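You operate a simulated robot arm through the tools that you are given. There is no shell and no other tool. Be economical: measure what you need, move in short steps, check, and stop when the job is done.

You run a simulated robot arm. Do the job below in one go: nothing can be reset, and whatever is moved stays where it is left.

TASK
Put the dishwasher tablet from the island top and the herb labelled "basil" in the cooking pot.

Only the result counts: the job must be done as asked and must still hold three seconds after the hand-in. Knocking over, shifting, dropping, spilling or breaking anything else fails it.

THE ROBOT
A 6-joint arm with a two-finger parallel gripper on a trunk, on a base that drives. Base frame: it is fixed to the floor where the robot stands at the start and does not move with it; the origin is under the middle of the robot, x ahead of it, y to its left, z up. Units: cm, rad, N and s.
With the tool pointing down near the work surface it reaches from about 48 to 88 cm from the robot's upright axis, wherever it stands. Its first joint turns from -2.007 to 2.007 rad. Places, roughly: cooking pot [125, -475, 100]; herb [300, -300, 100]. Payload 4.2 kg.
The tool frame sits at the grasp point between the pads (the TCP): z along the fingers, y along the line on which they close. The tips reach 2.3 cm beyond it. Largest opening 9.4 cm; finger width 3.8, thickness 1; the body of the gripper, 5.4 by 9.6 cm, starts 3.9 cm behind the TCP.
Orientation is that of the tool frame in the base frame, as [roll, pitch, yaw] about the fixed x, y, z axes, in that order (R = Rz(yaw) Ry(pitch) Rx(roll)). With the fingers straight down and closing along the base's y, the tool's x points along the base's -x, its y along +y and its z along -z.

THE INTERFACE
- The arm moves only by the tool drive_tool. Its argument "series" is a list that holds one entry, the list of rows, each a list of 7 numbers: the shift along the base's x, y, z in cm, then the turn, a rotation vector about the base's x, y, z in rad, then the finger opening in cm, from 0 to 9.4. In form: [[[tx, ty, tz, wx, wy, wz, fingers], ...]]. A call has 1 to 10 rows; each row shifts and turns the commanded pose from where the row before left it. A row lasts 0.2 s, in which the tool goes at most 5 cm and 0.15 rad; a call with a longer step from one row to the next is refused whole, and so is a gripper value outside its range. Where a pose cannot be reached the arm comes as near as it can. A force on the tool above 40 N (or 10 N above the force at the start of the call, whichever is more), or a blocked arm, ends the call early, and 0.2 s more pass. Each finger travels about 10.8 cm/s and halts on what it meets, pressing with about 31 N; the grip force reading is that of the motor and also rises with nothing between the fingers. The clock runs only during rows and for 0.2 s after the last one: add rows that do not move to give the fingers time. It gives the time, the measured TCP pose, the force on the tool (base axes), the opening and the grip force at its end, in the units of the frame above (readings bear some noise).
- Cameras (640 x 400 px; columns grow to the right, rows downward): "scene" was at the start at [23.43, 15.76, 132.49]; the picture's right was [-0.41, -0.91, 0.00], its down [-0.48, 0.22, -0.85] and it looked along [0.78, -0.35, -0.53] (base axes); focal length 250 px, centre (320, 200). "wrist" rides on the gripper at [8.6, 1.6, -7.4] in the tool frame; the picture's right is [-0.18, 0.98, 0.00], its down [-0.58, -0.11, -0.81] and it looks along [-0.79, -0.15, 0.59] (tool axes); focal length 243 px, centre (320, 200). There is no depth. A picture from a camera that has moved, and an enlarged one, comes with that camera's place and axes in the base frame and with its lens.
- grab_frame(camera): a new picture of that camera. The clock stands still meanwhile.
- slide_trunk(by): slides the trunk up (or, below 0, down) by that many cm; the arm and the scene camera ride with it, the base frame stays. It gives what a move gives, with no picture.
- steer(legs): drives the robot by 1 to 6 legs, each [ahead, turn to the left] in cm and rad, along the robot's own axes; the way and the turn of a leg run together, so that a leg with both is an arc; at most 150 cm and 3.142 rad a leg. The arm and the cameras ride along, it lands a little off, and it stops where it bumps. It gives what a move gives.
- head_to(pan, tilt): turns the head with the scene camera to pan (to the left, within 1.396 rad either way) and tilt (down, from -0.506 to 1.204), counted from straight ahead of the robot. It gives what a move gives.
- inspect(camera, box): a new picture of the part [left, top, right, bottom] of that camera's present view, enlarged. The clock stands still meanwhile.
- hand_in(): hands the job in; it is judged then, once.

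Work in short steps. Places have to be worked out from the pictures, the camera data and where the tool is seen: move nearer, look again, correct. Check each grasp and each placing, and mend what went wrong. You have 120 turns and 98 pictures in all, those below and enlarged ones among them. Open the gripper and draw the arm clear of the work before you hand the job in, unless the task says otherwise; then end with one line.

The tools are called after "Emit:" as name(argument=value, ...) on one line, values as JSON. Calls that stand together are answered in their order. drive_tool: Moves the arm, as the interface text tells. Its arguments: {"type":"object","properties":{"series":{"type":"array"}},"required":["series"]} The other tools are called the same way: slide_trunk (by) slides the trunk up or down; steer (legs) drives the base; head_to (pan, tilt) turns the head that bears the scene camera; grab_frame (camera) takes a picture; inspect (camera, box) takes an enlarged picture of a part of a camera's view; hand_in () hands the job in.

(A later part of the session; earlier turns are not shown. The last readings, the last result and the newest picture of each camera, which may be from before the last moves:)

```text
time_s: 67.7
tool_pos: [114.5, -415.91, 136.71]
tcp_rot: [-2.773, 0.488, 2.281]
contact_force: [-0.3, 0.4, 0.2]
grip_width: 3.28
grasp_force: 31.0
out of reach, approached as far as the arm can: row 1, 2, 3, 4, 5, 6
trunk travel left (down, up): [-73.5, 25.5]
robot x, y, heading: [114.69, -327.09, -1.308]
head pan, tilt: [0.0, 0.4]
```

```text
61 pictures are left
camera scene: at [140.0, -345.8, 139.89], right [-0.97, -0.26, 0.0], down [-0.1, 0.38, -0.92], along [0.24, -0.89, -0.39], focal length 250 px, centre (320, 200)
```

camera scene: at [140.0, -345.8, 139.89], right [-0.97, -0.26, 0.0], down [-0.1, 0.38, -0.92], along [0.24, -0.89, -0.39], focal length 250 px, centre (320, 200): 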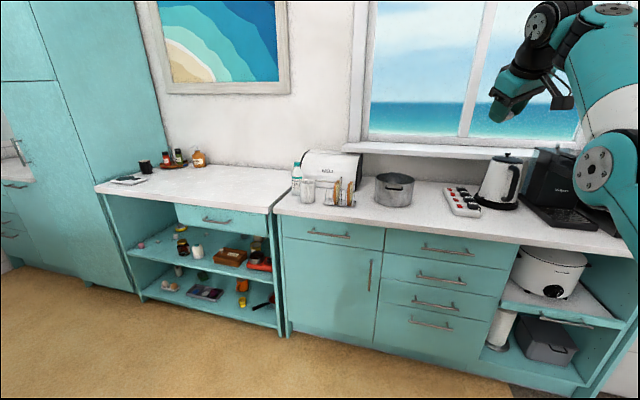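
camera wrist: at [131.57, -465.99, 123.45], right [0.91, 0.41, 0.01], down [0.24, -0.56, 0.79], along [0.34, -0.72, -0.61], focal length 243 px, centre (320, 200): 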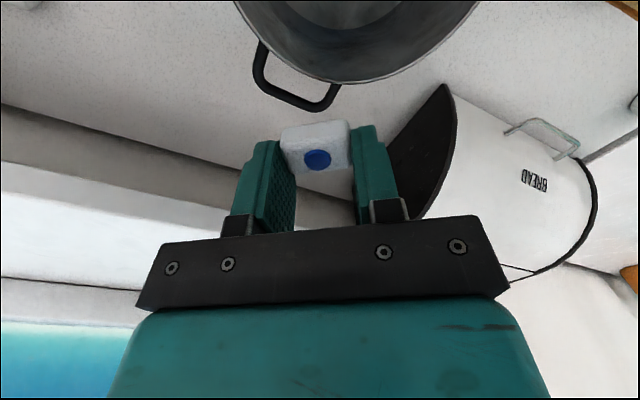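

The arm still isn't straightening, so I'll pan the head to see the whole posture.

Emit:
head_to(pan=-0.6, tilt=0.3)

Emit:
grab_frame(camera="scene")

```text
time_s: 68.7
tool_pos: [114.4, -416.02, 136.7]
tcp_rot: [-2.771, 0.489, 2.28]
contact_force: [0.1, -0.3, 0.2]
grip_width: 3.26
grasp_force: 30.8
trunk travel left (down, up): [-73.5, 25.5]
robot x, y, heading: [114.58, -326.94, -1.309]
head pan, tilt: [-0.6, 0.3]
```

```text
60 pictures are left
camera scene: at [134.5, -345.66, 140.82], right [-0.94, 0.33, 0.0], down [0.1, 0.28, -0.96], along [-0.32, -0.9, -0.3], focal length 250 px, centre (320, 200)
```

scene: 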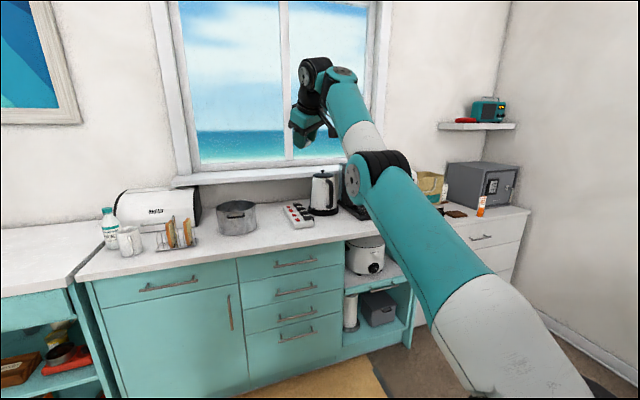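

The arm is almost straight with only a slight low bend. I'll swing the over-stretched target downward in free air before the counter, then pull in.

Emit:
drive_tool(series=[[[0, 0, -4.9, 0, 0, 0, 0], [0, 0, -4.9, 0, 0, 0, 0], [0, 0, -4.9, 0, 0, 0, 0], [0, 0, -4.9, 0, 0, 0, 0], [0, 1, -4.5, 0, 0, 0, 0], [0, 2, -4, 0, 0, 0, 0], [0, 3, -3, 0, 0, 0, 0], [0, 0, 0, 0, 0, 0, 0]]])

Emit:
grab_frame(camera="scene")

```text
time_s: 70.5
tool_pos: [108.95, -420.93, 119.7]
tcp_rot: [-2.757, 0.496, 2.284]
contact_force: [0.0, 1.3, 3.4]
grip_width: 3.25
grasp_force: 30.6
out of reach, approached as far as the arm can: row 1, 2, 3, 4, 5, 6
trunk travel left (down, up): [-73.5, 25.5]
robot x, y, heading: [114.78, -327.26, -1.309]
head pan, tilt: [-0.6, 0.3]
```

```text
59 pictures are left
camera scene: at [134.53, -345.41, 140.86], right [-0.94, 0.33, 0.0], down [0.1, 0.28, -0.96], along [-0.32, -0.9, -0.29], focal length 250 px, centre (320, 200)
```

scene: 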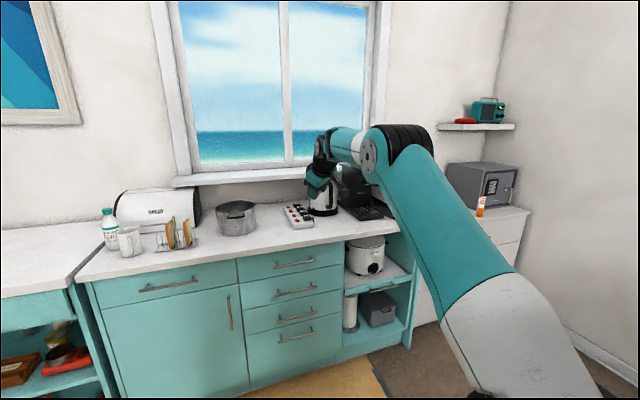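

The elbow has flipped to the high side and the last row was reached normally. I'll bring the tool back upright while retracting.

Emit:
drive_tool(series=[[[0.5, 4.5, 1, 0, 0, 0, 0], [0.5, 4.5, 1, 0.1, 0, 0, 0], [0.5, 4.5, 1, 0.14, 0, 0, 0], [1, 4.5, 1, 0.14, 0, 0, 0], [1, 4.5, 0, 0.14, 0, 0, 0], [1, 4.5, 0, 0.14, 0, 0, 0], [0, 0, 0, 0, 0, 0, 0]]])

Emit:
grab_frame(camera="scene")

```text
time_s: 72.1
tool_pos: [113.48, -393.91, 123.07]
tcp_rot: [3.104, -0.043, 2.185]
contact_force: [0.4, -0.6, 0.0]
grip_width: 3.27
grasp_force: 30.9
trunk travel left (down, up): [-73.5, 25.5]
robot x, y, heading: [114.74, -327.14, -1.304]
head pan, tilt: [-0.6, 0.3]
```

```text
58 pictures are left
camera scene: at [134.5, -345.66, 140.82], right [-0.94, 0.33, 0.0], down [0.1, 0.28, -0.96], along [-0.32, -0.9, -0.3], focal length 250 px, centre (320, 200)
```

scene: 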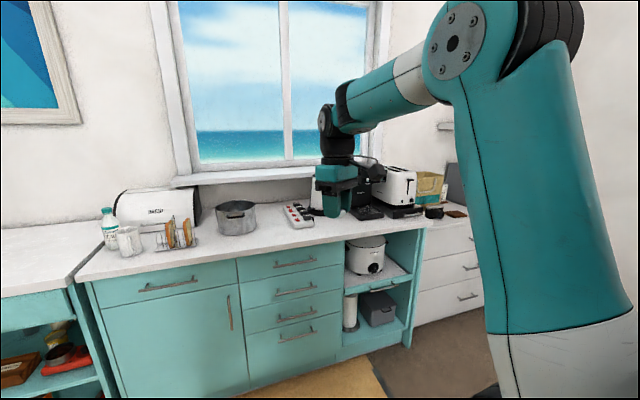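

Elbow-high posture is restored. Driving 69 cm forward puts the tool almost over the pot at a height clear of everything.

Emit:
steer(legs=[[68, 0]])

Emit:
grab_frame(camera="wrist")

```text
time_s: 75.9
tool_pos: [132.44, -461.05, 123.2]
tcp_rot: [3.105, -0.043, 2.195]
contact_force: [0.2, 0.6, 0.4]
grip_width: 3.23
grasp_force: 31.0
trunk travel left (down, up): [-73.5, 25.5]
robot x, y, heading: [133.35, -394.31, -1.296]
head pan, tilt: [-0.6, 0.3]
```

```text
57 pictures are left
camera wrist: at [128.63, -453.44, 131.01], right [0.91, 0.42, 0.03], down [0.25, -0.58, 0.78], along [0.35, -0.7, -0.63], focal length 243 px, centre (320, 200)
```

wrist: 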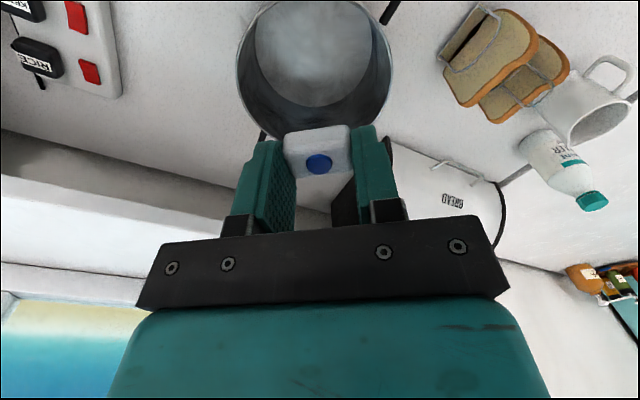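

The rim centre comes out at [134, -464.7]. I'll correct by (1.7, -3.7), remove the small tilt and descend to z ≈ 107.

Emit:
drive_tool(series=[[[0.9, -1.9, 0, -0.03, 0, 0, 0], [0.9, -1.8, 0, -0.027, 0, 0, 0], [0, 0, -4, 0, 0, 0, 0], [0, 0, -4, 0, 0, 0, 0], [0, 0, -4, 0, 0, 0, 0], [0, 0, -4, 0, 0, 0, 0], [0, 0, 0, 0, 0, 0, 0]]])

Emit:
grab_frame(camera="wrist")

```text
time_s: 77.5
tool_pos: [134.22, -464.66, 107.16]
tcp_rot: [3.141, 0.004, 2.197]
contact_force: [-0.7, -0.1, 0.6]
grip_width: 3.26
grasp_force: 30.6
trunk travel left (down, up): [-73.5, 25.5]
robot x, y, heading: [133.06, -394.31, -1.296]
head pan, tilt: [-0.6, 0.3]
```

```text
56 pictures are left
camera wrist: at [130.39, -456.62, 114.68], right [0.91, 0.42, 0.0], down [0.25, -0.53, 0.81], along [0.35, -0.73, -0.59], focal length 243 px, centre (320, 200)
```

wrist: 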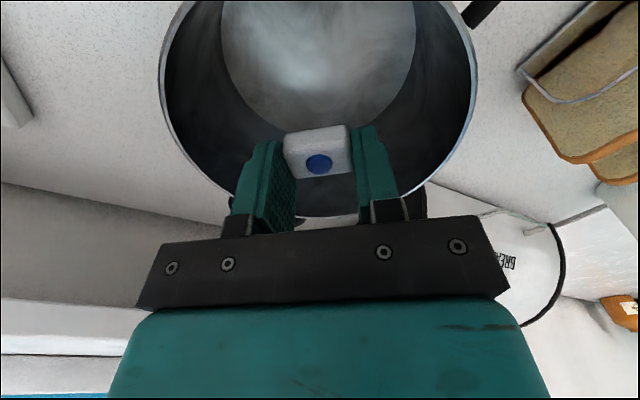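

The tool is centred over the pot. I'll descend to z ≈ 97.8 and look.

Emit:
drive_tool(series=[[[0, 0, -3, 0, 0, 0, 0], [0, 0, -3, 0, 0, 0, 0], [0, 0, -3, 0, 0, 0, 0], [0, 0, 0, 0, 0, 0, 0]]])

Emit:
grab_frame(camera="wrist")

```text
time_s: 78.5
tool_pos: [134.15, -464.45, 98.03]
tcp_rot: [3.138, 0.002, 2.194]
contact_force: [-0.1, 0.1, 0.0]
grip_width: 3.27
grasp_force: 30.9
trunk travel left (down, up): [-73.5, 25.5]
robot x, y, heading: [133.21, -394.27, -1.305]
head pan, tilt: [-0.6, 0.3]
```

```text
55 pictures are left
camera wrist: at [130.35, -456.48, 105.49], right [0.91, 0.42, 0.0], down [0.25, -0.53, 0.81], along [0.35, -0.73, -0.59], focal length 243 px, centre (320, 200)
```

wrist: 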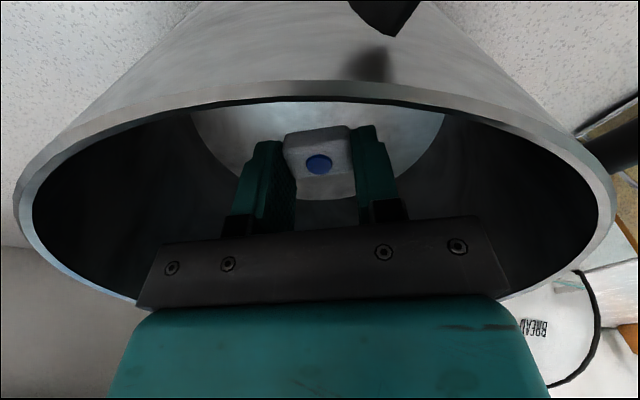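

The tablet is down inside the pot. I'll open the fingers to 6.5 cm and raise out.

Emit:
drive_tool(series=[[[0, 0, 0, 0, 0, 0, 5], [0, 0, 0, 0, 0, 0, 6.5], [0, 0, 0, 0, 0, 0, 6.5], [0, 0, 3, 0, 0, 0, 6.5], [0, 0, 4, 0, 0, 0, 6.5], [0, 0, 4, 0, 0, 0, 6.5], [0, 0, 4, 0, 0, 0, 6.5], [0, 0, 5, 0, 0, 0, 6.5], [0, 0, 5, 0, 0, 0, 6.5]]])

Emit:
grab_frame(camera="wrist")

```text
time_s: 80.5
tool_pos: [134.43, -464.57, 123.05]
tcp_rot: [3.137, 0.002, 2.195]
contact_force: [-0.3, -0.4, -1.2]
grip_width: 6.5
grasp_force: 0.1
trunk travel left (down, up): [-73.5, 25.5]
robot x, y, heading: [133.2, -393.98, -1.299]
head pan, tilt: [-0.6, 0.3]
```

```text
54 pictures are left
camera wrist: at [130.63, -456.67, 130.4], right [0.91, 0.42, 0.0], down [0.25, -0.53, 0.81], along [0.35, -0.73, -0.59], focal length 243 px, centre (320, 200)
```

wrist: 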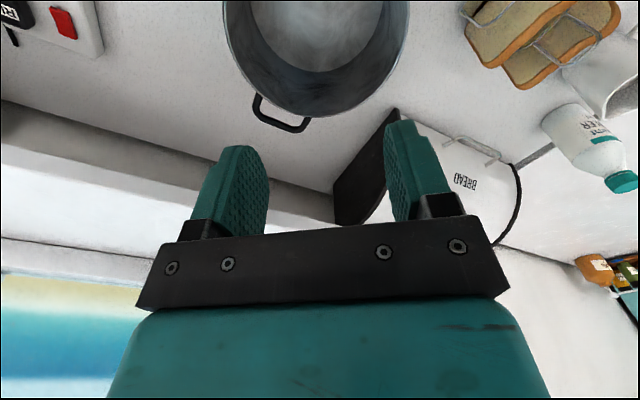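

The fingers are empty and the pot is undisturbed. I'll back off and look into the pot, then pan left toward the herbs.

Emit:
steer(legs=[[-50, 0]])

Emit:
slide_trunk(by=15)

Emit:
head_to(pan=1.2, tilt=0.3)

Emit:
grab_frame(camera="scene")

```text
time_s: 83.4
tool_pos: [121.14, -417.1, 122.86]
tcp_rot: [3.138, 0.004, 2.195]
contact_force: [0.5, -0.1, -0.8]
grip_width: 6.5
grasp_force: 0.1
trunk travel left (down, up): [-73.5, 25.5]
robot x, y, heading: [120.12, -346.81, -1.298]
head pan, tilt: [-0.6, 0.3]
```

```text
time_s: 85.2
tool_pos: [121.22, -417.17, 137.89]
tcp_rot: [3.138, 0.003, 2.194]
contact_force: [0.3, -0.7, 0.2]
grip_width: 6.51
grasp_force: 0.0
trunk travel left (down, up): [-88.5, 10.5]
robot x, y, heading: [119.98, -346.44, -1.296]
head pan, tilt: [-0.6, 0.3]
```

```text
time_s: 87.0
tool_pos: [121.19, -417.1, 137.91]
tcp_rot: [3.14, 0.004, 2.194]
contact_force: [0.9, -0.1, -0.2]
grip_width: 6.5
grasp_force: 0.1
trunk travel left (down, up): [-88.5, 10.5]
robot x, y, heading: [120.0, -346.57, -1.295]
head pan, tilt: [1.201, 0.3]
```

```text
53 pictures are left
camera scene: at [152.04, -356.98, 155.82], right [-0.1, -1.0, 0.0], down [-0.29, 0.03, -0.96], along [0.95, -0.09, -0.3], focal length 250 px, centre (320, 200)
```

scene: 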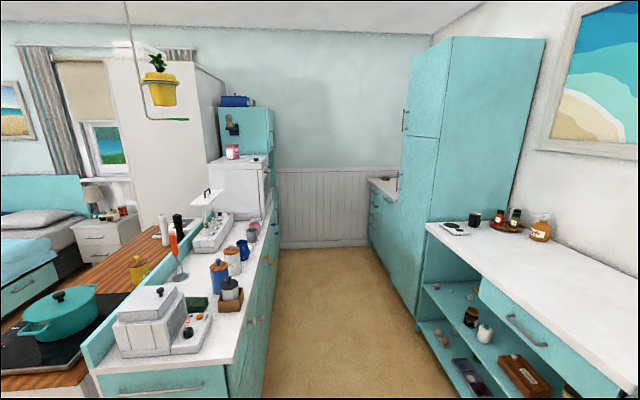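

A white counter runs behind the half wall, and around [300, -300] there's a tray with small items. I'll enlarge it.

Emit:
inspect(camera="scene", box=[150, 180, 290, 290])

Emit:
head_to(pan=0.1, tilt=0.55)

Emit:
grab_frame(camera="scene")

```text
3.64 times, centred on (220, 235) of scene
camera zoom: at [152.04, -356.98, 155.82], right [-0.1, -1.0, 0.0], down [-0.29, 0.03, -0.96], along [0.95, -0.09, -0.3], focal length 910 px, centre (684, 73)
```

zoom: 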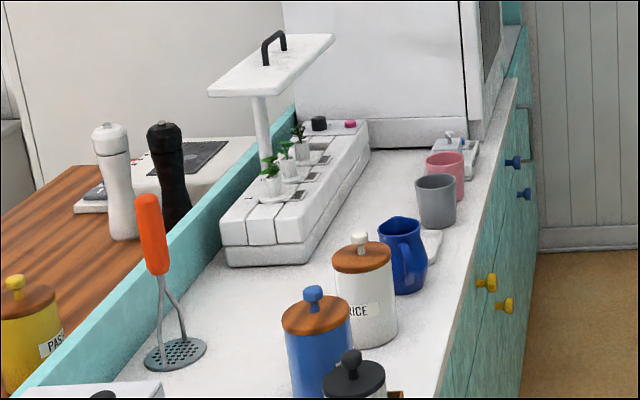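

```text
time_s: 88.3
tool_pos: [121.13, -417.09, 138.01]
tcp_rot: [3.139, 0.003, 2.195]
contact_force: [0.2, -0.3, 0.2]
grip_width: 6.52
grasp_force: 0.1
trunk travel left (down, up): [-88.5, 10.5]
robot x, y, heading: [119.68, -346.5, -1.298]
head pan, tilt: [0.099, 0.55]
```

```text
51 pictures are left
camera scene: at [146.02, -364.43, 153.52], right [-0.93, -0.36, 0.0], down [-0.19, 0.49, -0.85], along [0.31, -0.79, -0.52], focal length 250 px, centre (320, 200)
```

scene: 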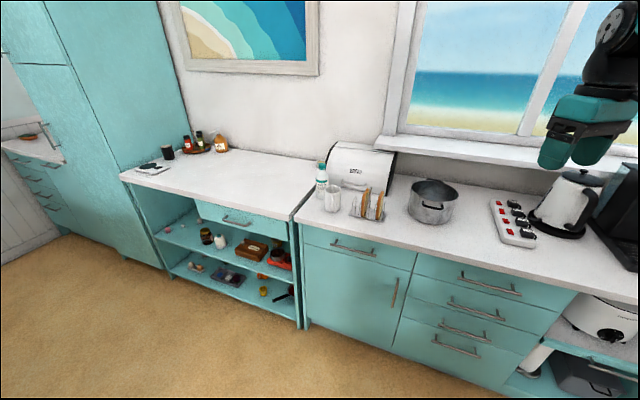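

The herbs are three small plants in a white indoor garden with a lamp panel over them, near [274–290, -309]. First I'll check the tablet inside the pot with an enlargement.

Emit:
inspect(camera="scene", box=[390, 160, 480, 240])

```text
5.00 times, centred on (435, 200) of scene
camera zoom: at [146.02, -364.43, 153.52], right [-0.93, -0.36, 0.0], down [-0.19, 0.49, -0.85], along [0.31, -0.79, -0.52], focal length 1252 px, centre (-255, 200)
```

zoom: 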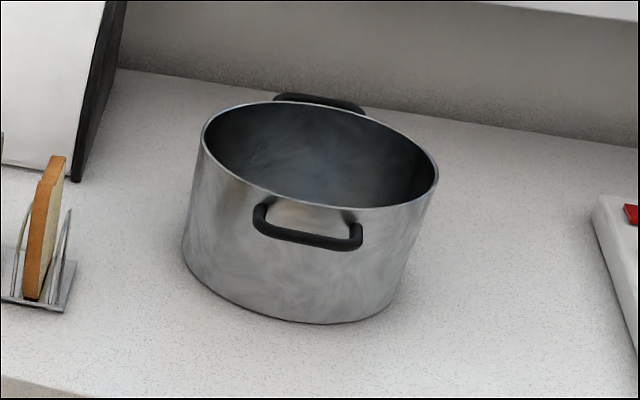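

The pot's floor is hidden from here; I'll verify when I return. I'll pull the tool in closer (about 54 cm ahead) so that it sweeps clear of the counters in the narrow aisle.

Emit:
drive_tool(series=[[[2.3, 3.1, 0, 0, 0, 0, 6.5], [2.3, 3.1, 0, 0, 0, 0, 6.5], [2.3, 3.1, 0, 0, 0, 0, 6.5], [2.3, 3.1, 0, 0, 0, 0, 6.5], [2.3, 3.1, 0, 0, 0, 0, 6.5], [2.3, 3.1, 0, 0, 0, 0, 6.5], [0, 0, 0, 0, 0, 0, 6.5]]])

Emit:
steer(legs=[[0, 0.57], [63, 0], [0, 0.72], [60, 0]])

Emit:
head_to(pan=0.6, tilt=0.5)

Emit:
grab_frame(camera="scene")

```text
time_s: 89.9
tool_pos: [135.15, -398.35, 137.85]
tcp_rot: [3.139, 0.005, 2.194]
contact_force: [-0.3, 0.2, 0.6]
grip_width: 6.52
grasp_force: 0.2
trunk travel left (down, up): [-88.5, 10.5]
robot x, y, heading: [119.97, -346.21, -1.299]
head pan, tilt: [0.099, 0.55]
```

```text
time_s: 100.0
tool_pos: [281.55, -387.18, 137.91]
tcp_rot: [3.138, 0.004, -2.79]
contact_force: [-0.7, 0.3, 0.4]
grip_width: 6.5
grasp_force: 0.0
trunk travel left (down, up): [-88.5, 10.5]
robot x, y, heading: [227.51, -387.65, 0.003]
head pan, tilt: [0.099, 0.55]
```

```text
time_s: 100.9
tool_pos: [281.67, -387.15, 137.83]
tcp_rot: [3.137, 0.002, -2.788]
contact_force: [-0.6, 0.3, -0.4]
grip_width: 6.5
grasp_force: 0.1
trunk travel left (down, up): [-88.5, 10.5]
robot x, y, heading: [227.59, -387.73, 0.01]
head pan, tilt: [0.6, 0.499]
```

```text
49 pictures are left
camera scene: at [250.36, -363.29, 153.98], right [0.57, -0.82, 0.0], down [-0.4, -0.27, -0.88], along [0.72, 0.5, -0.48], focal length 250 px, centre (320, 200)
```

scene: 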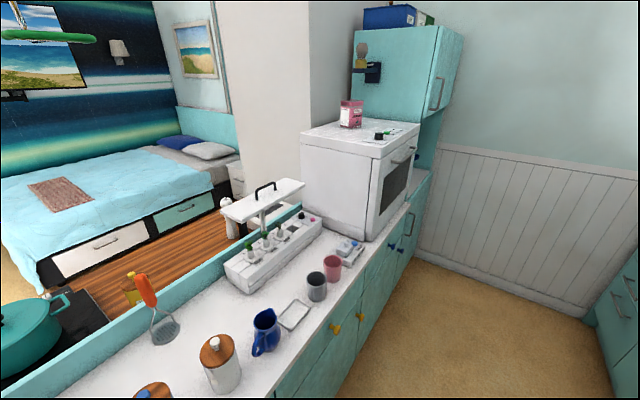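

The garden tray spans about x 282–322 with its front at y ≈ -314. I'll enlarge it to see the plants and labels.

Emit:
inspect(camera="scene", box=[210, 170, 350, 310])

```text
2.86 times, centred on (280, 240) of scene
camera zoom: at [250.36, -363.29, 153.98], right [0.57, -0.82, 0.0], down [-0.4, -0.27, -0.88], along [0.72, 0.5, -0.48], focal length 715 px, centre (434, 86)
```

zoom: 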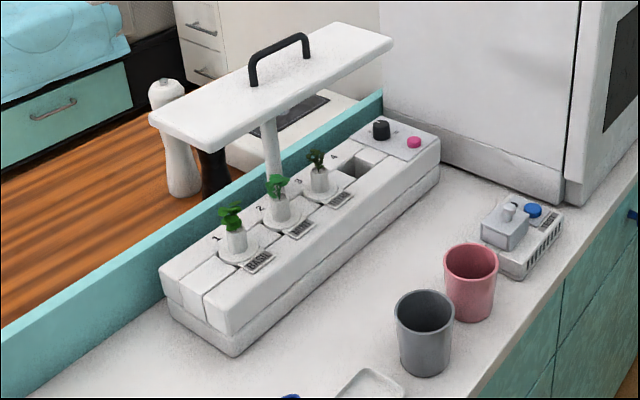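

Plants sit in slots 1–3 with label tags in front. I'll drive up level with them, slightly away from the counter, and turn to face it.

Emit:
steer(legs=[[0, -0.06], [66, 0], [0, 1.62]])

Emit:
head_to(pan=-0.2, tilt=0.6)

Emit:
grab_frame(camera="scene")

```text
time_s: 108.9
tool_pos: [295.71, -338.42, 137.85]
tcp_rot: [3.136, 0.005, -1.266]
contact_force: [0.2, 0.3, -0.4]
grip_width: 6.48
grasp_force: 0.2
trunk travel left (down, up): [-88.5, 10.5]
robot x, y, heading: [293.79, -392.02, 1.526]
head pan, tilt: [0.6, 0.499]
```

```text
time_s: 110.0
tool_pos: [295.7, -338.49, 137.82]
tcp_rot: [3.138, 0.002, -1.265]
contact_force: [-0.6, 0.2, 0.0]
grip_width: 6.5
grasp_force: 0.0
trunk travel left (down, up): [-88.5, 10.5]
robot x, y, heading: [294.17, -392.43, 1.525]
head pan, tilt: [-0.201, 0.6]
```

```text
47 pictures are left
camera scene: at [277.39, -367.72, 153.07], right [0.97, -0.24, 0.0], down [-0.14, -0.55, -0.83], along [0.2, 0.8, -0.56], focal length 250 px, centre (320, 200)
```

scene: 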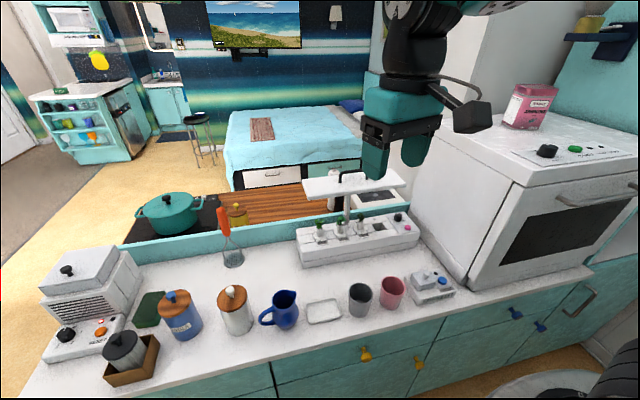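

Emit:
inspect(camera="scene", box=[285, 165, 435, 275])

```text
3.64 times, centred on (360, 220) of scene
camera zoom: at [277.39, -367.72, 153.07], right [0.97, -0.24, 0.0], down [-0.14, -0.55, -0.83], along [0.2, 0.8, -0.56], focal length 910 px, centre (174, 127)
```

zoom: 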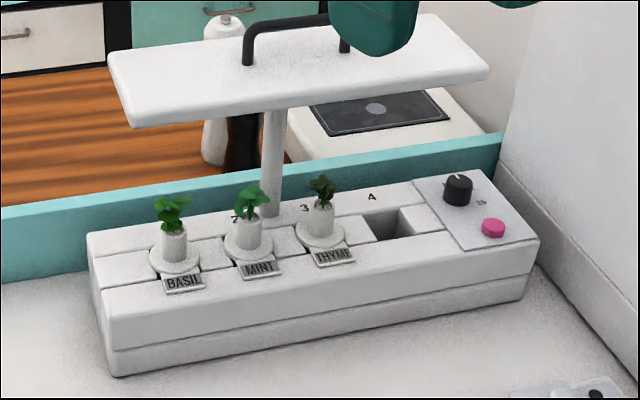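

BASIL is slot 1, leftmost, at about [292, -310], with its stub at z 99–102. The lamp panel at z ≈ 113 sits right behind it, so I'll approach from the front with a tilted gripper, starting with the yaw turn in free air.

Emit:
drive_tool(series=[[[0, 1, 0, 0, 0, -0.131, 6.5], [0, 1, 0, 0, 0, -0.131, 6.5], [0, 1, 0, 0, 0, -0.131, 6.5], [0, 1, 0, 0, 0, -0.131, 6.5], [0, 1, 0, 0, 0, -0.131, 6.5], [0, 0, 0, 0, 0, 0, 6.5]]])

Emit:
drive_tool(series=[[[-1, 2.5, 0, 0.1316, -0.0479, 0, 6.5], [-1, 2.5, 0, 0.1316, -0.0479, 0, 6.5], [-1, 2.5, 0, 0.1316, -0.0479, 0, 6.5], [-1, 2.5, 0, 0.1316, -0.0479, 0, 6.5], [-1, 1, 0, 0.1316, -0.0479, 0, 6.5], [-1, 1, 0, 0.08, -0.029, 0, 6.5], [0, 0, 0, 0, 0, 0, 6.5]]])

Emit:
grab_frame(camera="scene")

Emit:
grab_frame(camera="wrist")

```text
time_s: 111.4
tool_pos: [295.64, -333.47, 137.83]
tcp_rot: [3.139, 0.003, -1.925]
contact_force: [-0.7, 0.0, 0.6]
grip_width: 6.5
grasp_force: 0.1
trunk travel left (down, up): [-88.5, 10.5]
robot x, y, heading: [294.47, -392.24, 1.523]
head pan, tilt: [-0.201, 0.6]
```

```text
time_s: 113.0
tool_pos: [289.65, -321.39, 137.89]
tcp_rot: [3.136, 0.791, -1.921]
contact_force: [0.1, -0.3, 0.1]
grip_width: 6.5
grasp_force: 0.1
trunk travel left (down, up): [-88.5, 10.5]
robot x, y, heading: [293.76, -392.39, 1.523]
head pan, tilt: [-0.201, 0.6]
```

```text
45 pictures are left
camera scene: at [277.39, -367.72, 153.07], right [0.97, -0.24, 0.0], down [-0.14, -0.55, -0.83], along [0.2, 0.8, -0.56], focal length 250 px, centre (320, 200)
```

scene: 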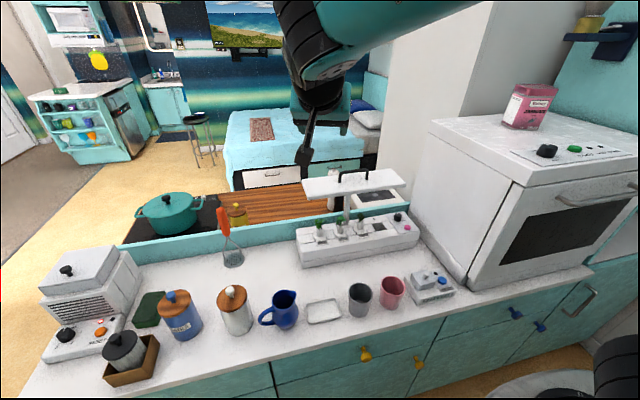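

```text
44 pictures are left
camera wrist: at [284.32, -331.42, 137.01], right [-0.88, 0.46, 0.13], down [0.05, -0.19, 0.98], along [0.47, 0.87, 0.15], focal length 243 px, centre (320, 200)
```

wrist: 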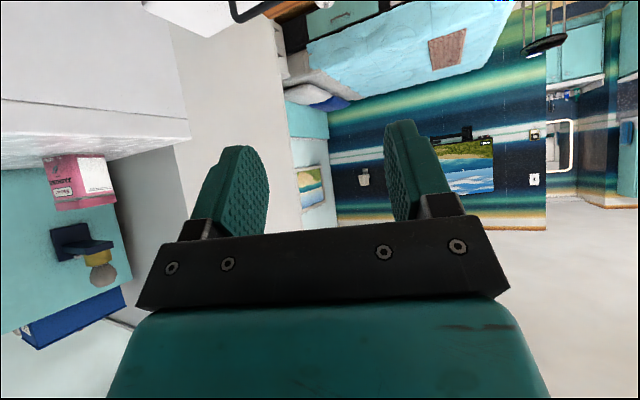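

The tilted posture is as planned. I'll lower the trunk 15 cm, then move the arm to a standoff at about [289.6, -318, 110].

Emit:
slide_trunk(by=-15)

Emit:
drive_tool(series=[[[0, 0, -3, 0, 0, 0, 6.5], [0, 0, -3, 0, 0, 0, 6], [0, 1, -3, 0, 0, 0, 5.5], [0, 1, -3, 0, 0, 0, 5.5], [0, 0, 0, 0, 0, 0, 5.5]]])

Emit:
grab_frame(camera="wrist")

Emit:
grab_frame(camera="scene")

```text
time_s: 114.8
tool_pos: [289.81, -321.34, 122.85]
tcp_rot: [3.135, 0.789, -1.923]
contact_force: [0.9, -0.3, 0.3]
grip_width: 6.5
grasp_force: 0.0
trunk travel left (down, up): [-73.5, 25.5]
robot x, y, heading: [293.89, -392.81, 1.523]
head pan, tilt: [-0.201, 0.6]
```

```text
time_s: 116.0
tool_pos: [289.93, -319.34, 110.78]
tcp_rot: [3.137, 0.79, -1.922]
contact_force: [-0.2, 0.5, 0.4]
grip_width: 5.51
grasp_force: 0.0
trunk travel left (down, up): [-73.5, 25.5]
robot x, y, heading: [293.92, -392.14, 1.528]
head pan, tilt: [-0.201, 0.6]
```

```text
43 pictures are left
camera wrist: at [284.46, -329.46, 109.89], right [-0.88, 0.46, 0.13], down [0.05, -0.19, 0.98], along [0.47, 0.87, 0.14], focal length 243 px, centre (320, 200)
```

wrist: 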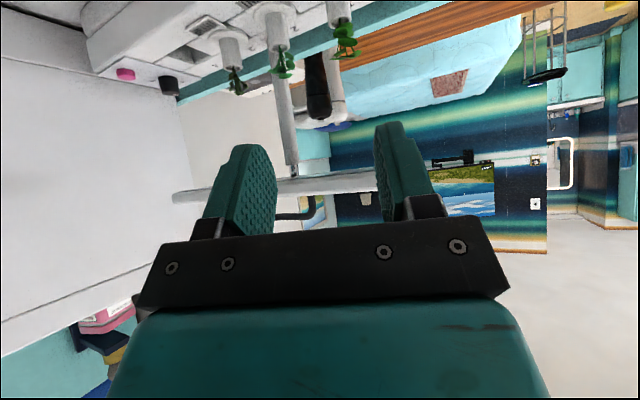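

```text
42 pictures are left
camera scene: at [277.4, -367.73, 138.07], right [0.97, -0.24, 0.0], down [-0.14, -0.55, -0.83], along [0.2, 0.8, -0.56], focal length 250 px, centre (320, 200)
```

scene: 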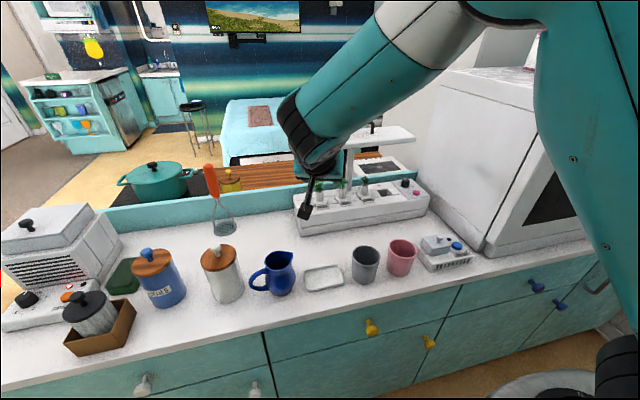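

Basil is the rightmost stub in this upside-down wrist view. I'll enlarge both views to measure its position.

Emit:
inspect(camera="wrist", box=[180, 0, 400, 140])

Emit:
inspect(camera="scene", box=[270, 140, 440, 260])

```text
2.86 times, centred on (290, 70) of wrist
camera zoom: at [284.46, -329.46, 109.89], right [-0.88, 0.46, 0.13], down [0.05, -0.19, 0.98], along [0.47, 0.87, 0.14], focal length 693 px, centre (406, 571)
```

zoom: 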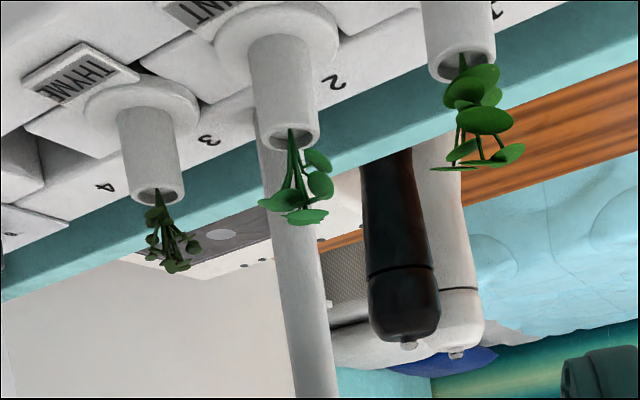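

```text
3.33 times, centred on (355, 200) of scene
camera zoom: at [277.4, -367.73, 138.07], right [0.97, -0.24, 0.0], down [-0.14, -0.55, -0.83], along [0.2, 0.8, -0.56], focal length 834 px, centre (203, 200)
```

zoom: 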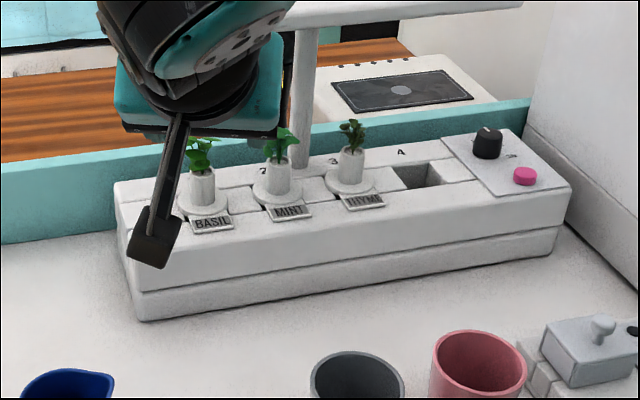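

All three views agree: the basil stub top is at about [292.7, -306, 97.8], its disc at z ≈ 94.8 and the panel's front edge at y ≈ -307.4, z ≈ 112. I'll tilt a bit more (52°) and go to a standoff 9 cm back along the approach.

Emit:
drive_tool(series=[[[0, 0, 0, 0.1128, -0.041, 0, 5], [0.13, 2.2, -2.3, 0, 0, 0, 5], [0.13, 2.2, -2.3, 0, 0, 0, 5], [0.13, 2.2, -2.3, 0, 0, 0, 5], [0, 0, 0, 0, 0, 0, 5]]])

Emit:
grab_frame(camera="wrist")

Emit:
inspect(camera="scene", box=[270, 140, 440, 260])

```text
time_s: 117.2
tool_pos: [290.2, -312.65, 103.99]
tcp_rot: [3.137, 0.91, -1.922]
contact_force: [0.1, -0.1, -0.7]
grip_width: 5.01
grasp_force: 0.1
trunk travel left (down, up): [-73.5, 25.5]
robot x, y, heading: [293.93, -392.04, 1.52]
head pan, tilt: [-0.201, 0.6]
```

```text
39 pictures are left
camera wrist: at [284.76, -322.69, 101.72], right [-0.89, 0.44, 0.15], down [0.01, -0.3, 0.95], along [0.46, 0.85, 0.26], focal length 243 px, centre (320, 200)
```

wrist: 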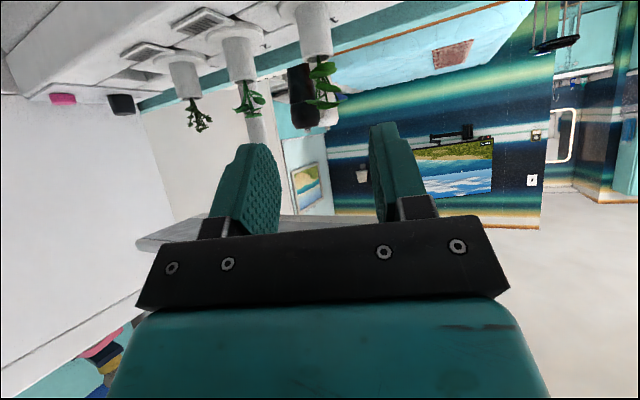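

```text
3.33 times, centred on (355, 200) of scene
camera zoom: at [277.4, -367.73, 138.07], right [0.97, -0.24, 0.0], down [-0.14, -0.55, -0.83], along [0.2, 0.8, -0.56], focal length 834 px, centre (203, 200)
```

zoom: 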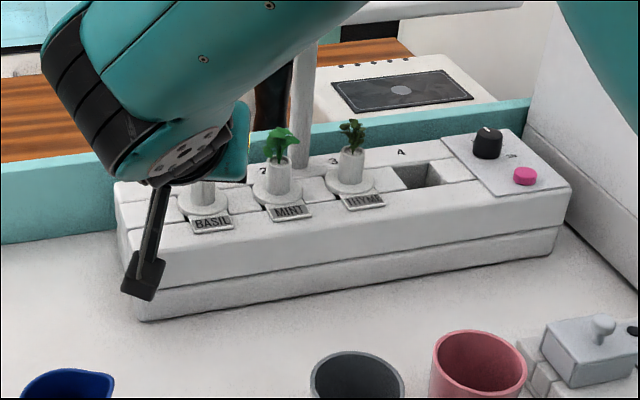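

The wrist view puts the stub top at [292.3, -306, 97.2], in line with the fingers. I'll advance three quarters of the way and look.

Emit:
drive_tool(series=[[[0.55, 1.6, -1.55, 0, 0, 0, 5], [0.55, 1.6, -1.55, 0, 0, 0, 5], [0.55, 1.6, -1.55, 0, 0, 0, 5], [0, 0, 0, 0, 0, 0, 5]]])

Emit:
grab_frame(camera="wrist")

Emit:
inspect(camera="scene", box=[270, 140, 440, 260])

```text
time_s: 118.2
tool_pos: [291.85, -307.85, 99.39]
tcp_rot: [3.135, 0.909, -1.922]
contact_force: [0.1, -0.4, 0.8]
grip_width: 4.99
grasp_force: 0.0
trunk travel left (down, up): [-73.5, 25.5]
robot x, y, heading: [293.83, -392.47, 1.526]
head pan, tilt: [-0.201, 0.6]
```

```text
37 pictures are left
camera wrist: at [286.48, -317.79, 97.05], right [-0.89, 0.44, 0.15], down [0.01, -0.3, 0.95], along [0.46, 0.85, 0.26], focal length 243 px, centre (320, 200)
```

wrist: 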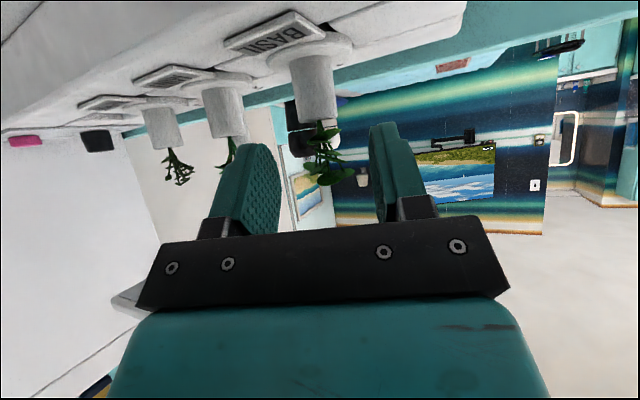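

```text
3.33 times, centred on (355, 200) of scene
camera zoom: at [277.39, -367.73, 138.07], right [0.97, -0.24, 0.0], down [-0.14, -0.55, -0.83], along [0.2, 0.8, -0.56], focal length 834 px, centre (203, 200)
```

zoom: 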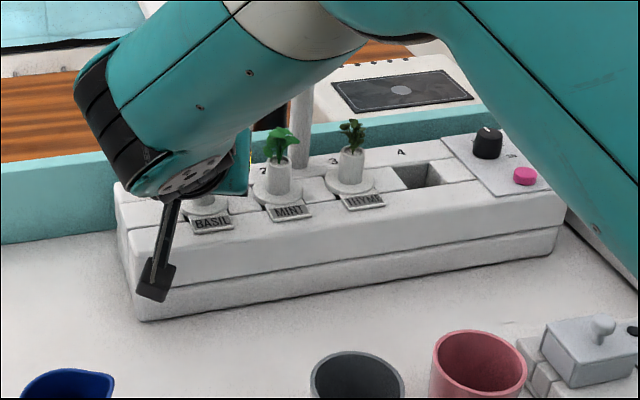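

The stub now measures z 93.5–96.3 at [292.2, -306]. I'll make the final advance to TCP about [292.2, -306, 96.7].

Emit:
drive_tool(series=[[[0.15, 0.9, -1.3, 0, 0, 0, 5], [0.15, 0.9, -1.3, 0, 0, 0, 5], [0, 0, 0, 0, 0, 0, 5]]])

Emit:
grab_frame(camera="wrist")

```text
time_s: 119.0
tool_pos: [292.08, -306.02, 96.78]
tcp_rot: [3.137, 0.909, -1.923]
contact_force: [0.1, -0.1, -0.4]
grip_width: 5.0
grasp_force: 0.1
trunk travel left (down, up): [-73.5, 25.5]
robot x, y, heading: [293.96, -392.46, 1.523]
head pan, tilt: [-0.201, 0.6]
```

```text
35 pictures are left
camera wrist: at [286.7, -316.03, 94.47], right [-0.89, 0.44, 0.15], down [0.01, -0.3, 0.95], along [0.47, 0.85, 0.26], focal length 243 px, centre (320, 200)
```

wrist: 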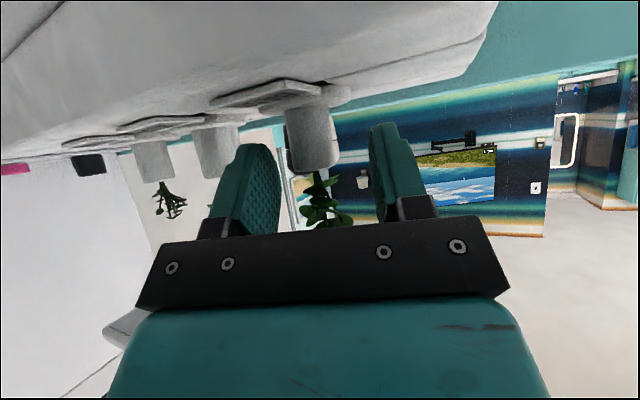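

The stub is between the pads with good overlap. I'll close the fingers.

Emit:
drive_tool(series=[[[0, -0.2, -0.3, 0, 0, 0, 5], [0, 0, 0, 0, 0, 0, 3], [0, 0, 0, 0, 0, 0, 1], [0, 0, 0, 0, 0, 0, 0], [0, 0, 0, 0, 0, 0, 0]]])

Emit:
grab_frame(camera="wrist")

```text
time_s: 120.2
tool_pos: [292.17, -306.36, 96.44]
tcp_rot: [3.137, 0.906, -1.922]
contact_force: [0.8, -0.3, 0.2]
grip_width: 2.21
grasp_force: 31.2
trunk travel left (down, up): [-73.5, 25.5]
robot x, y, heading: [293.5, -392.34, 1.522]
head pan, tilt: [-0.201, 0.6]
```

```text
34 pictures are left
camera wrist: at [286.72, -316.28, 94.17], right [-0.89, 0.44, 0.15], down [0.01, -0.3, 0.95], along [0.47, 0.85, 0.26], focal length 243 px, centre (320, 200)
```

wrist: 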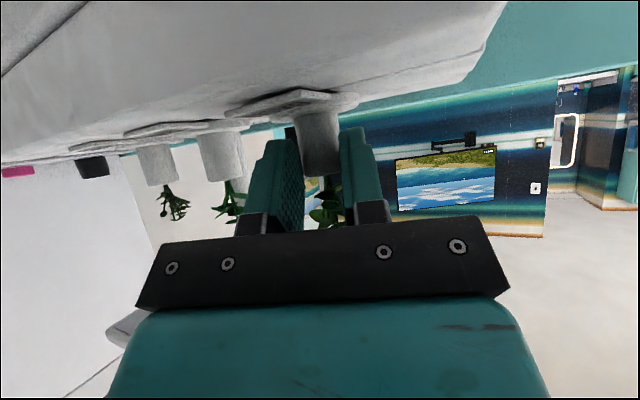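

The stub is gripped at 2.2 cm. I'll pull straight up gently in small steps, watching the force.

Emit:
drive_tool(series=[[[0, 0, 0.8, 0, 0, 0, 0], [0, 0, 0.8, 0, 0, 0, 0], [0, 0, 0.8, 0, 0, 0, 0], [0, 0, 0.8, 0, 0, 0, 0], [0, 0, 0.8, 0, 0, 0, 0], [0, 0, 0, 0, 0, 0, 0]]])

Emit:
inspect(camera="scene", box=[270, 120, 440, 260])

Emit:
grab_frame(camera="wrist")

```text
time_s: 121.6
tool_pos: [292.1, -306.54, 100.5]
tcp_rot: [3.136, 0.908, -1.921]
contact_force: [-1.1, -0.2, -1.0]
grip_width: 2.23
grasp_force: 30.6
trunk travel left (down, up): [-73.5, 25.5]
robot x, y, heading: [293.85, -392.29, 1.521]
head pan, tilt: [-0.201, 0.6]
```

```text
2.86 times, centred on (355, 190) of scene
camera zoom: at [277.4, -367.72, 138.07], right [0.97, -0.24, 0.0], down [-0.14, -0.55, -0.83], along [0.2, 0.8, -0.56], focal length 715 px, centre (220, 229)
```

zoom: 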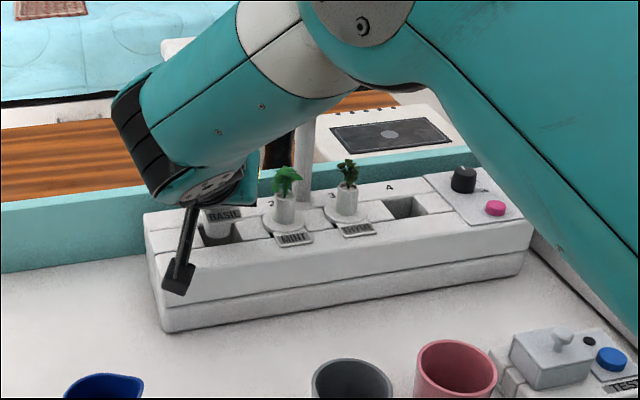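

```text
32 pictures are left
camera wrist: at [286.72, -316.37, 98.23], right [-0.89, 0.44, 0.15], down [0.01, -0.3, 0.95], along [0.47, 0.85, 0.26], focal length 243 px, centre (320, 200)
```

wrist: 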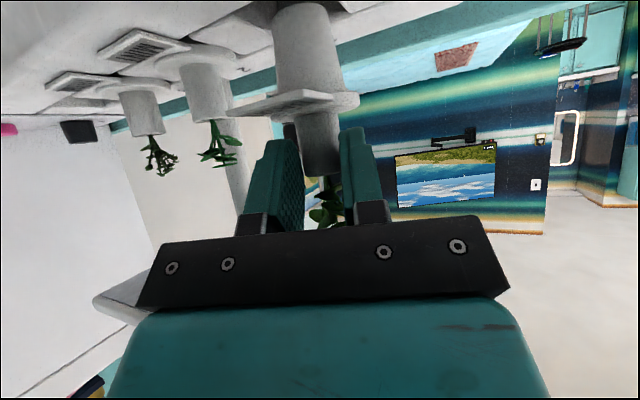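

The pod slides out freely with its label. I'll raise a further 2.4 cm to clear the slot, still below the lamp panel.

Emit:
drive_tool(series=[[[0, 0, 0.8, 0, 0, 0, 0], [0, 0, 0.8, 0, 0, 0, 0], [0, 0, 0.8, 0, 0, 0, 0], [0, 0, 0, 0, 0, 0, 0]]])

Emit:
grab_frame(camera="wrist")

Emit:
inspect(camera="scene", box=[290, 160, 370, 240])

```text
time_s: 122.6
tool_pos: [292.12, -306.5, 102.88]
tcp_rot: [3.137, 0.908, -1.922]
contact_force: [0.2, 0.4, -1.2]
grip_width: 2.23
grasp_force: 31.2
trunk travel left (down, up): [-73.5, 25.5]
robot x, y, heading: [293.91, -392.17, 1.523]
head pan, tilt: [-0.201, 0.6]
```

```text
31 pictures are left
camera wrist: at [286.7, -316.32, 100.62], right [-0.89, 0.44, 0.15], down [0.01, -0.3, 0.95], along [0.46, 0.85, 0.26], focal length 243 px, centre (320, 200)
```

wrist: 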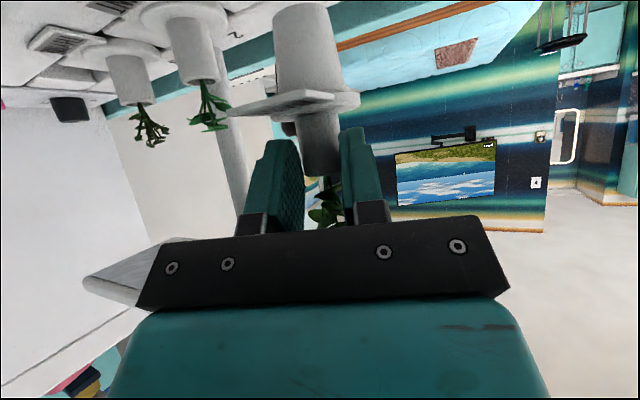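

```text
5.00 times, centred on (330, 200) of scene
camera zoom: at [277.4, -367.72, 138.07], right [0.97, -0.24, 0.0], down [-0.14, -0.55, -0.83], along [0.2, 0.8, -0.56], focal length 1252 px, centre (270, 200)
```

zoom: 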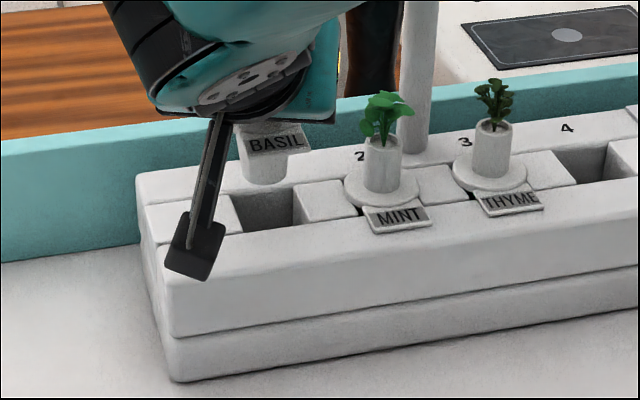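

The pod is clear of the slot: the wrist view shows its bottom end free. I'll draw it back toward the robot, away from under the panel, then raise.

Emit:
drive_tool(series=[[[-0.3, -1.5, 0.5, 0, 0, 0, 0], [-0.5, -2.5, 0.5, 0, 0, 0, 0], [-0.5, -3, 0.5, 0, 0, 0, 0], [-0.5, -3, 0.5, 0, 0, 0, 0], [0, -3, 2, 0, 0, 0, 0], [0, 0, 4, 0, 0, 0, 0], [0, 0, 4, 0, 0, 0, 0], [0, 0, 0, 0, 0, 0, 0]]])

Emit:
grab_frame(camera="scene")

Emit:
grab_frame(camera="wrist")

```text
time_s: 124.4
tool_pos: [290.2, -319.3, 114.68]
tcp_rot: [3.138, 0.906, -1.922]
contact_force: [-0.2, -0.6, -0.2]
grip_width: 2.2
grasp_force: 31.4
trunk travel left (down, up): [-73.5, 25.5]
robot x, y, heading: [293.83, -392.59, 1.529]
head pan, tilt: [-0.201, 0.6]
```

```text
29 pictures are left
camera scene: at [277.39, -367.71, 138.07], right [0.97, -0.24, 0.0], down [-0.14, -0.55, -0.82], along [0.2, 0.8, -0.57], focal length 250 px, centre (320, 200)
```

scene: 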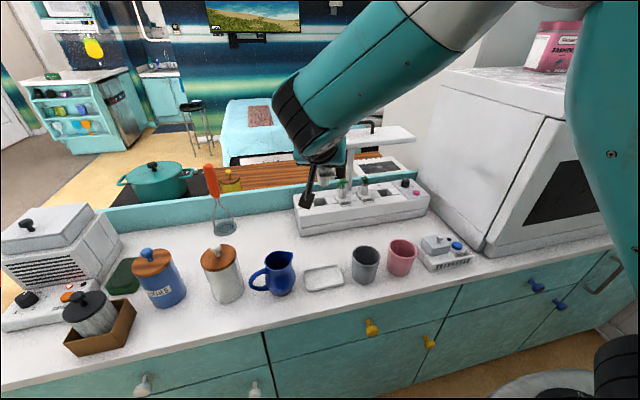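

```text
28 pictures are left
camera wrist: at [284.8, -329.31, 112.41], right [-0.89, 0.44, 0.15], down [0.01, -0.3, 0.95], along [0.46, 0.85, 0.26], focal length 243 px, centre (320, 200)
```

wrist: 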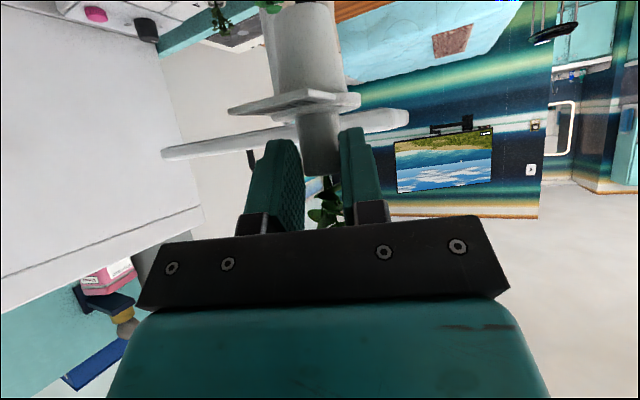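

The basil pod is firmly held. I'll raise the trunk 15 cm, then bring the gripper upright while retracting to the travel position.

Emit:
slide_trunk(by=15)

Emit:
drive_tool(series=[[[1, -2, 1, -0.1316, 0.0479, 0, 0], [1, -2, 1, -0.1316, 0.0479, 0, 0], [1, -2, 1, -0.1316, 0.0479, 0, 0], [1, -2, 1, -0.1316, 0.0479, 0, 0], [1, -2, 1, -0.1316, 0.0479, 0, 0], [1, -2, 1, -0.1316, 0.0479, 0, 0], [0, -1, 0, -0.065, 0.0237, 0, 0], [0, 0, 0, 0, 0, 0, 0]]])

Emit:
drive_tool(series=[[[0, -1, 0, 0, 0, 0.131, 0], [0, -1, 0, 0, 0, 0.131, 0], [0, -1, 0, 0, 0, 0.131, 0], [0, -1, 0, 0, 0, 0.131, 0], [0, -1, 0, 0, 0, 0.131, 0], [0, 0, 0, 0, 0, 0, 0]]])

Emit:
grab_frame(camera="wrist")

```text
time_s: 126.1
tool_pos: [290.13, -319.46, 129.64]
tcp_rot: [3.135, 0.91, -1.922]
contact_force: [0.1, -0.3, -0.9]
grip_width: 2.19
grasp_force: 31.2
trunk travel left (down, up): [-88.5, 10.5]
robot x, y, heading: [293.94, -392.38, 1.529]
head pan, tilt: [-0.201, 0.6]
```

```text
time_s: 127.9
tool_pos: [296.31, -332.42, 135.76]
tcp_rot: [3.14, -0.002, -1.923]
contact_force: [-0.8, -1.6, -0.5]
grip_width: 2.19
grasp_force: 31.1
trunk travel left (down, up): [-88.5, 10.5]
robot x, y, heading: [293.85, -392.46, 1.524]
head pan, tilt: [-0.201, 0.6]
```

```text
time_s: 129.3
tool_pos: [296.1, -337.38, 135.65]
tcp_rot: [3.139, 0.0, -1.264]
contact_force: [0.6, 0.6, -0.6]
grip_width: 2.17
grasp_force: 31.2
trunk travel left (down, up): [-88.5, 10.5]
robot x, y, heading: [293.9, -392.46, 1.527]
head pan, tilt: [-0.201, 0.6]
```

```text
27 pictures are left
camera wrist: at [297.26, -346.08, 143.06], right [-0.99, -0.12, 0.0], down [-0.07, 0.59, 0.81], along [-0.1, 0.8, -0.59], focal length 243 px, centre (320, 200)
```

wrist: 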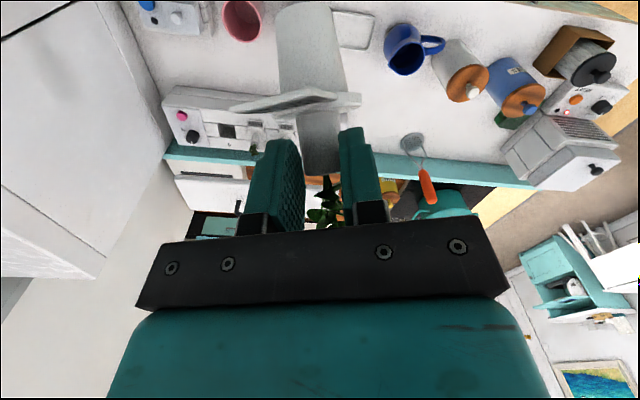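

Pod is secure. I'll retrace my route out of the aisle in reverse.

Emit:
steer(legs=[[0, -1.587], [-66, 0], [0, 0.06], [-60, 0], [0, -0.725], [-62, 0]])

Emit:
head_to(pan=-0.4, tilt=0.5)

Emit:
grab_frame(camera="scene")

```text
time_s: 145.4
tool_pos: [161.1, -381.17, 135.63]
tcp_rot: [3.136, 0.001, 2.734]
contact_force: [-1.2, 0.4, -0.2]
grip_width: 2.2
grasp_force: 31.0
trunk travel left (down, up): [-88.5, 10.5]
robot x, y, heading: [120.73, -343.32, -0.759]
head pan, tilt: [-0.201, 0.6]
```

```text
time_s: 146.2
tool_pos: [161.11, -381.23, 135.67]
tcp_rot: [3.139, 0.001, 2.732]
contact_force: [-0.2, -1.0, -0.1]
grip_width: 2.15
grasp_force: 31.2
trunk travel left (down, up): [-88.5, 10.5]
robot x, y, heading: [121.01, -343.12, -0.765]
head pan, tilt: [-0.4, 0.499]
```

```text
26 pictures are left
camera scene: at [149.05, -348.24, 153.98], right [-0.92, -0.4, 0.0], down [-0.19, 0.44, -0.88], along [0.35, -0.8, -0.48], focal length 250 px, centre (320, 200)
```

scene: 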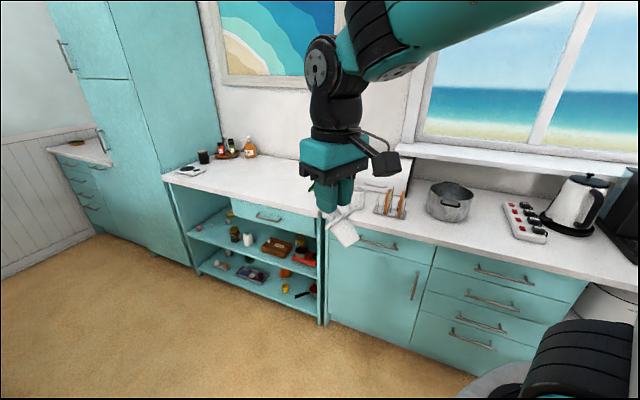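

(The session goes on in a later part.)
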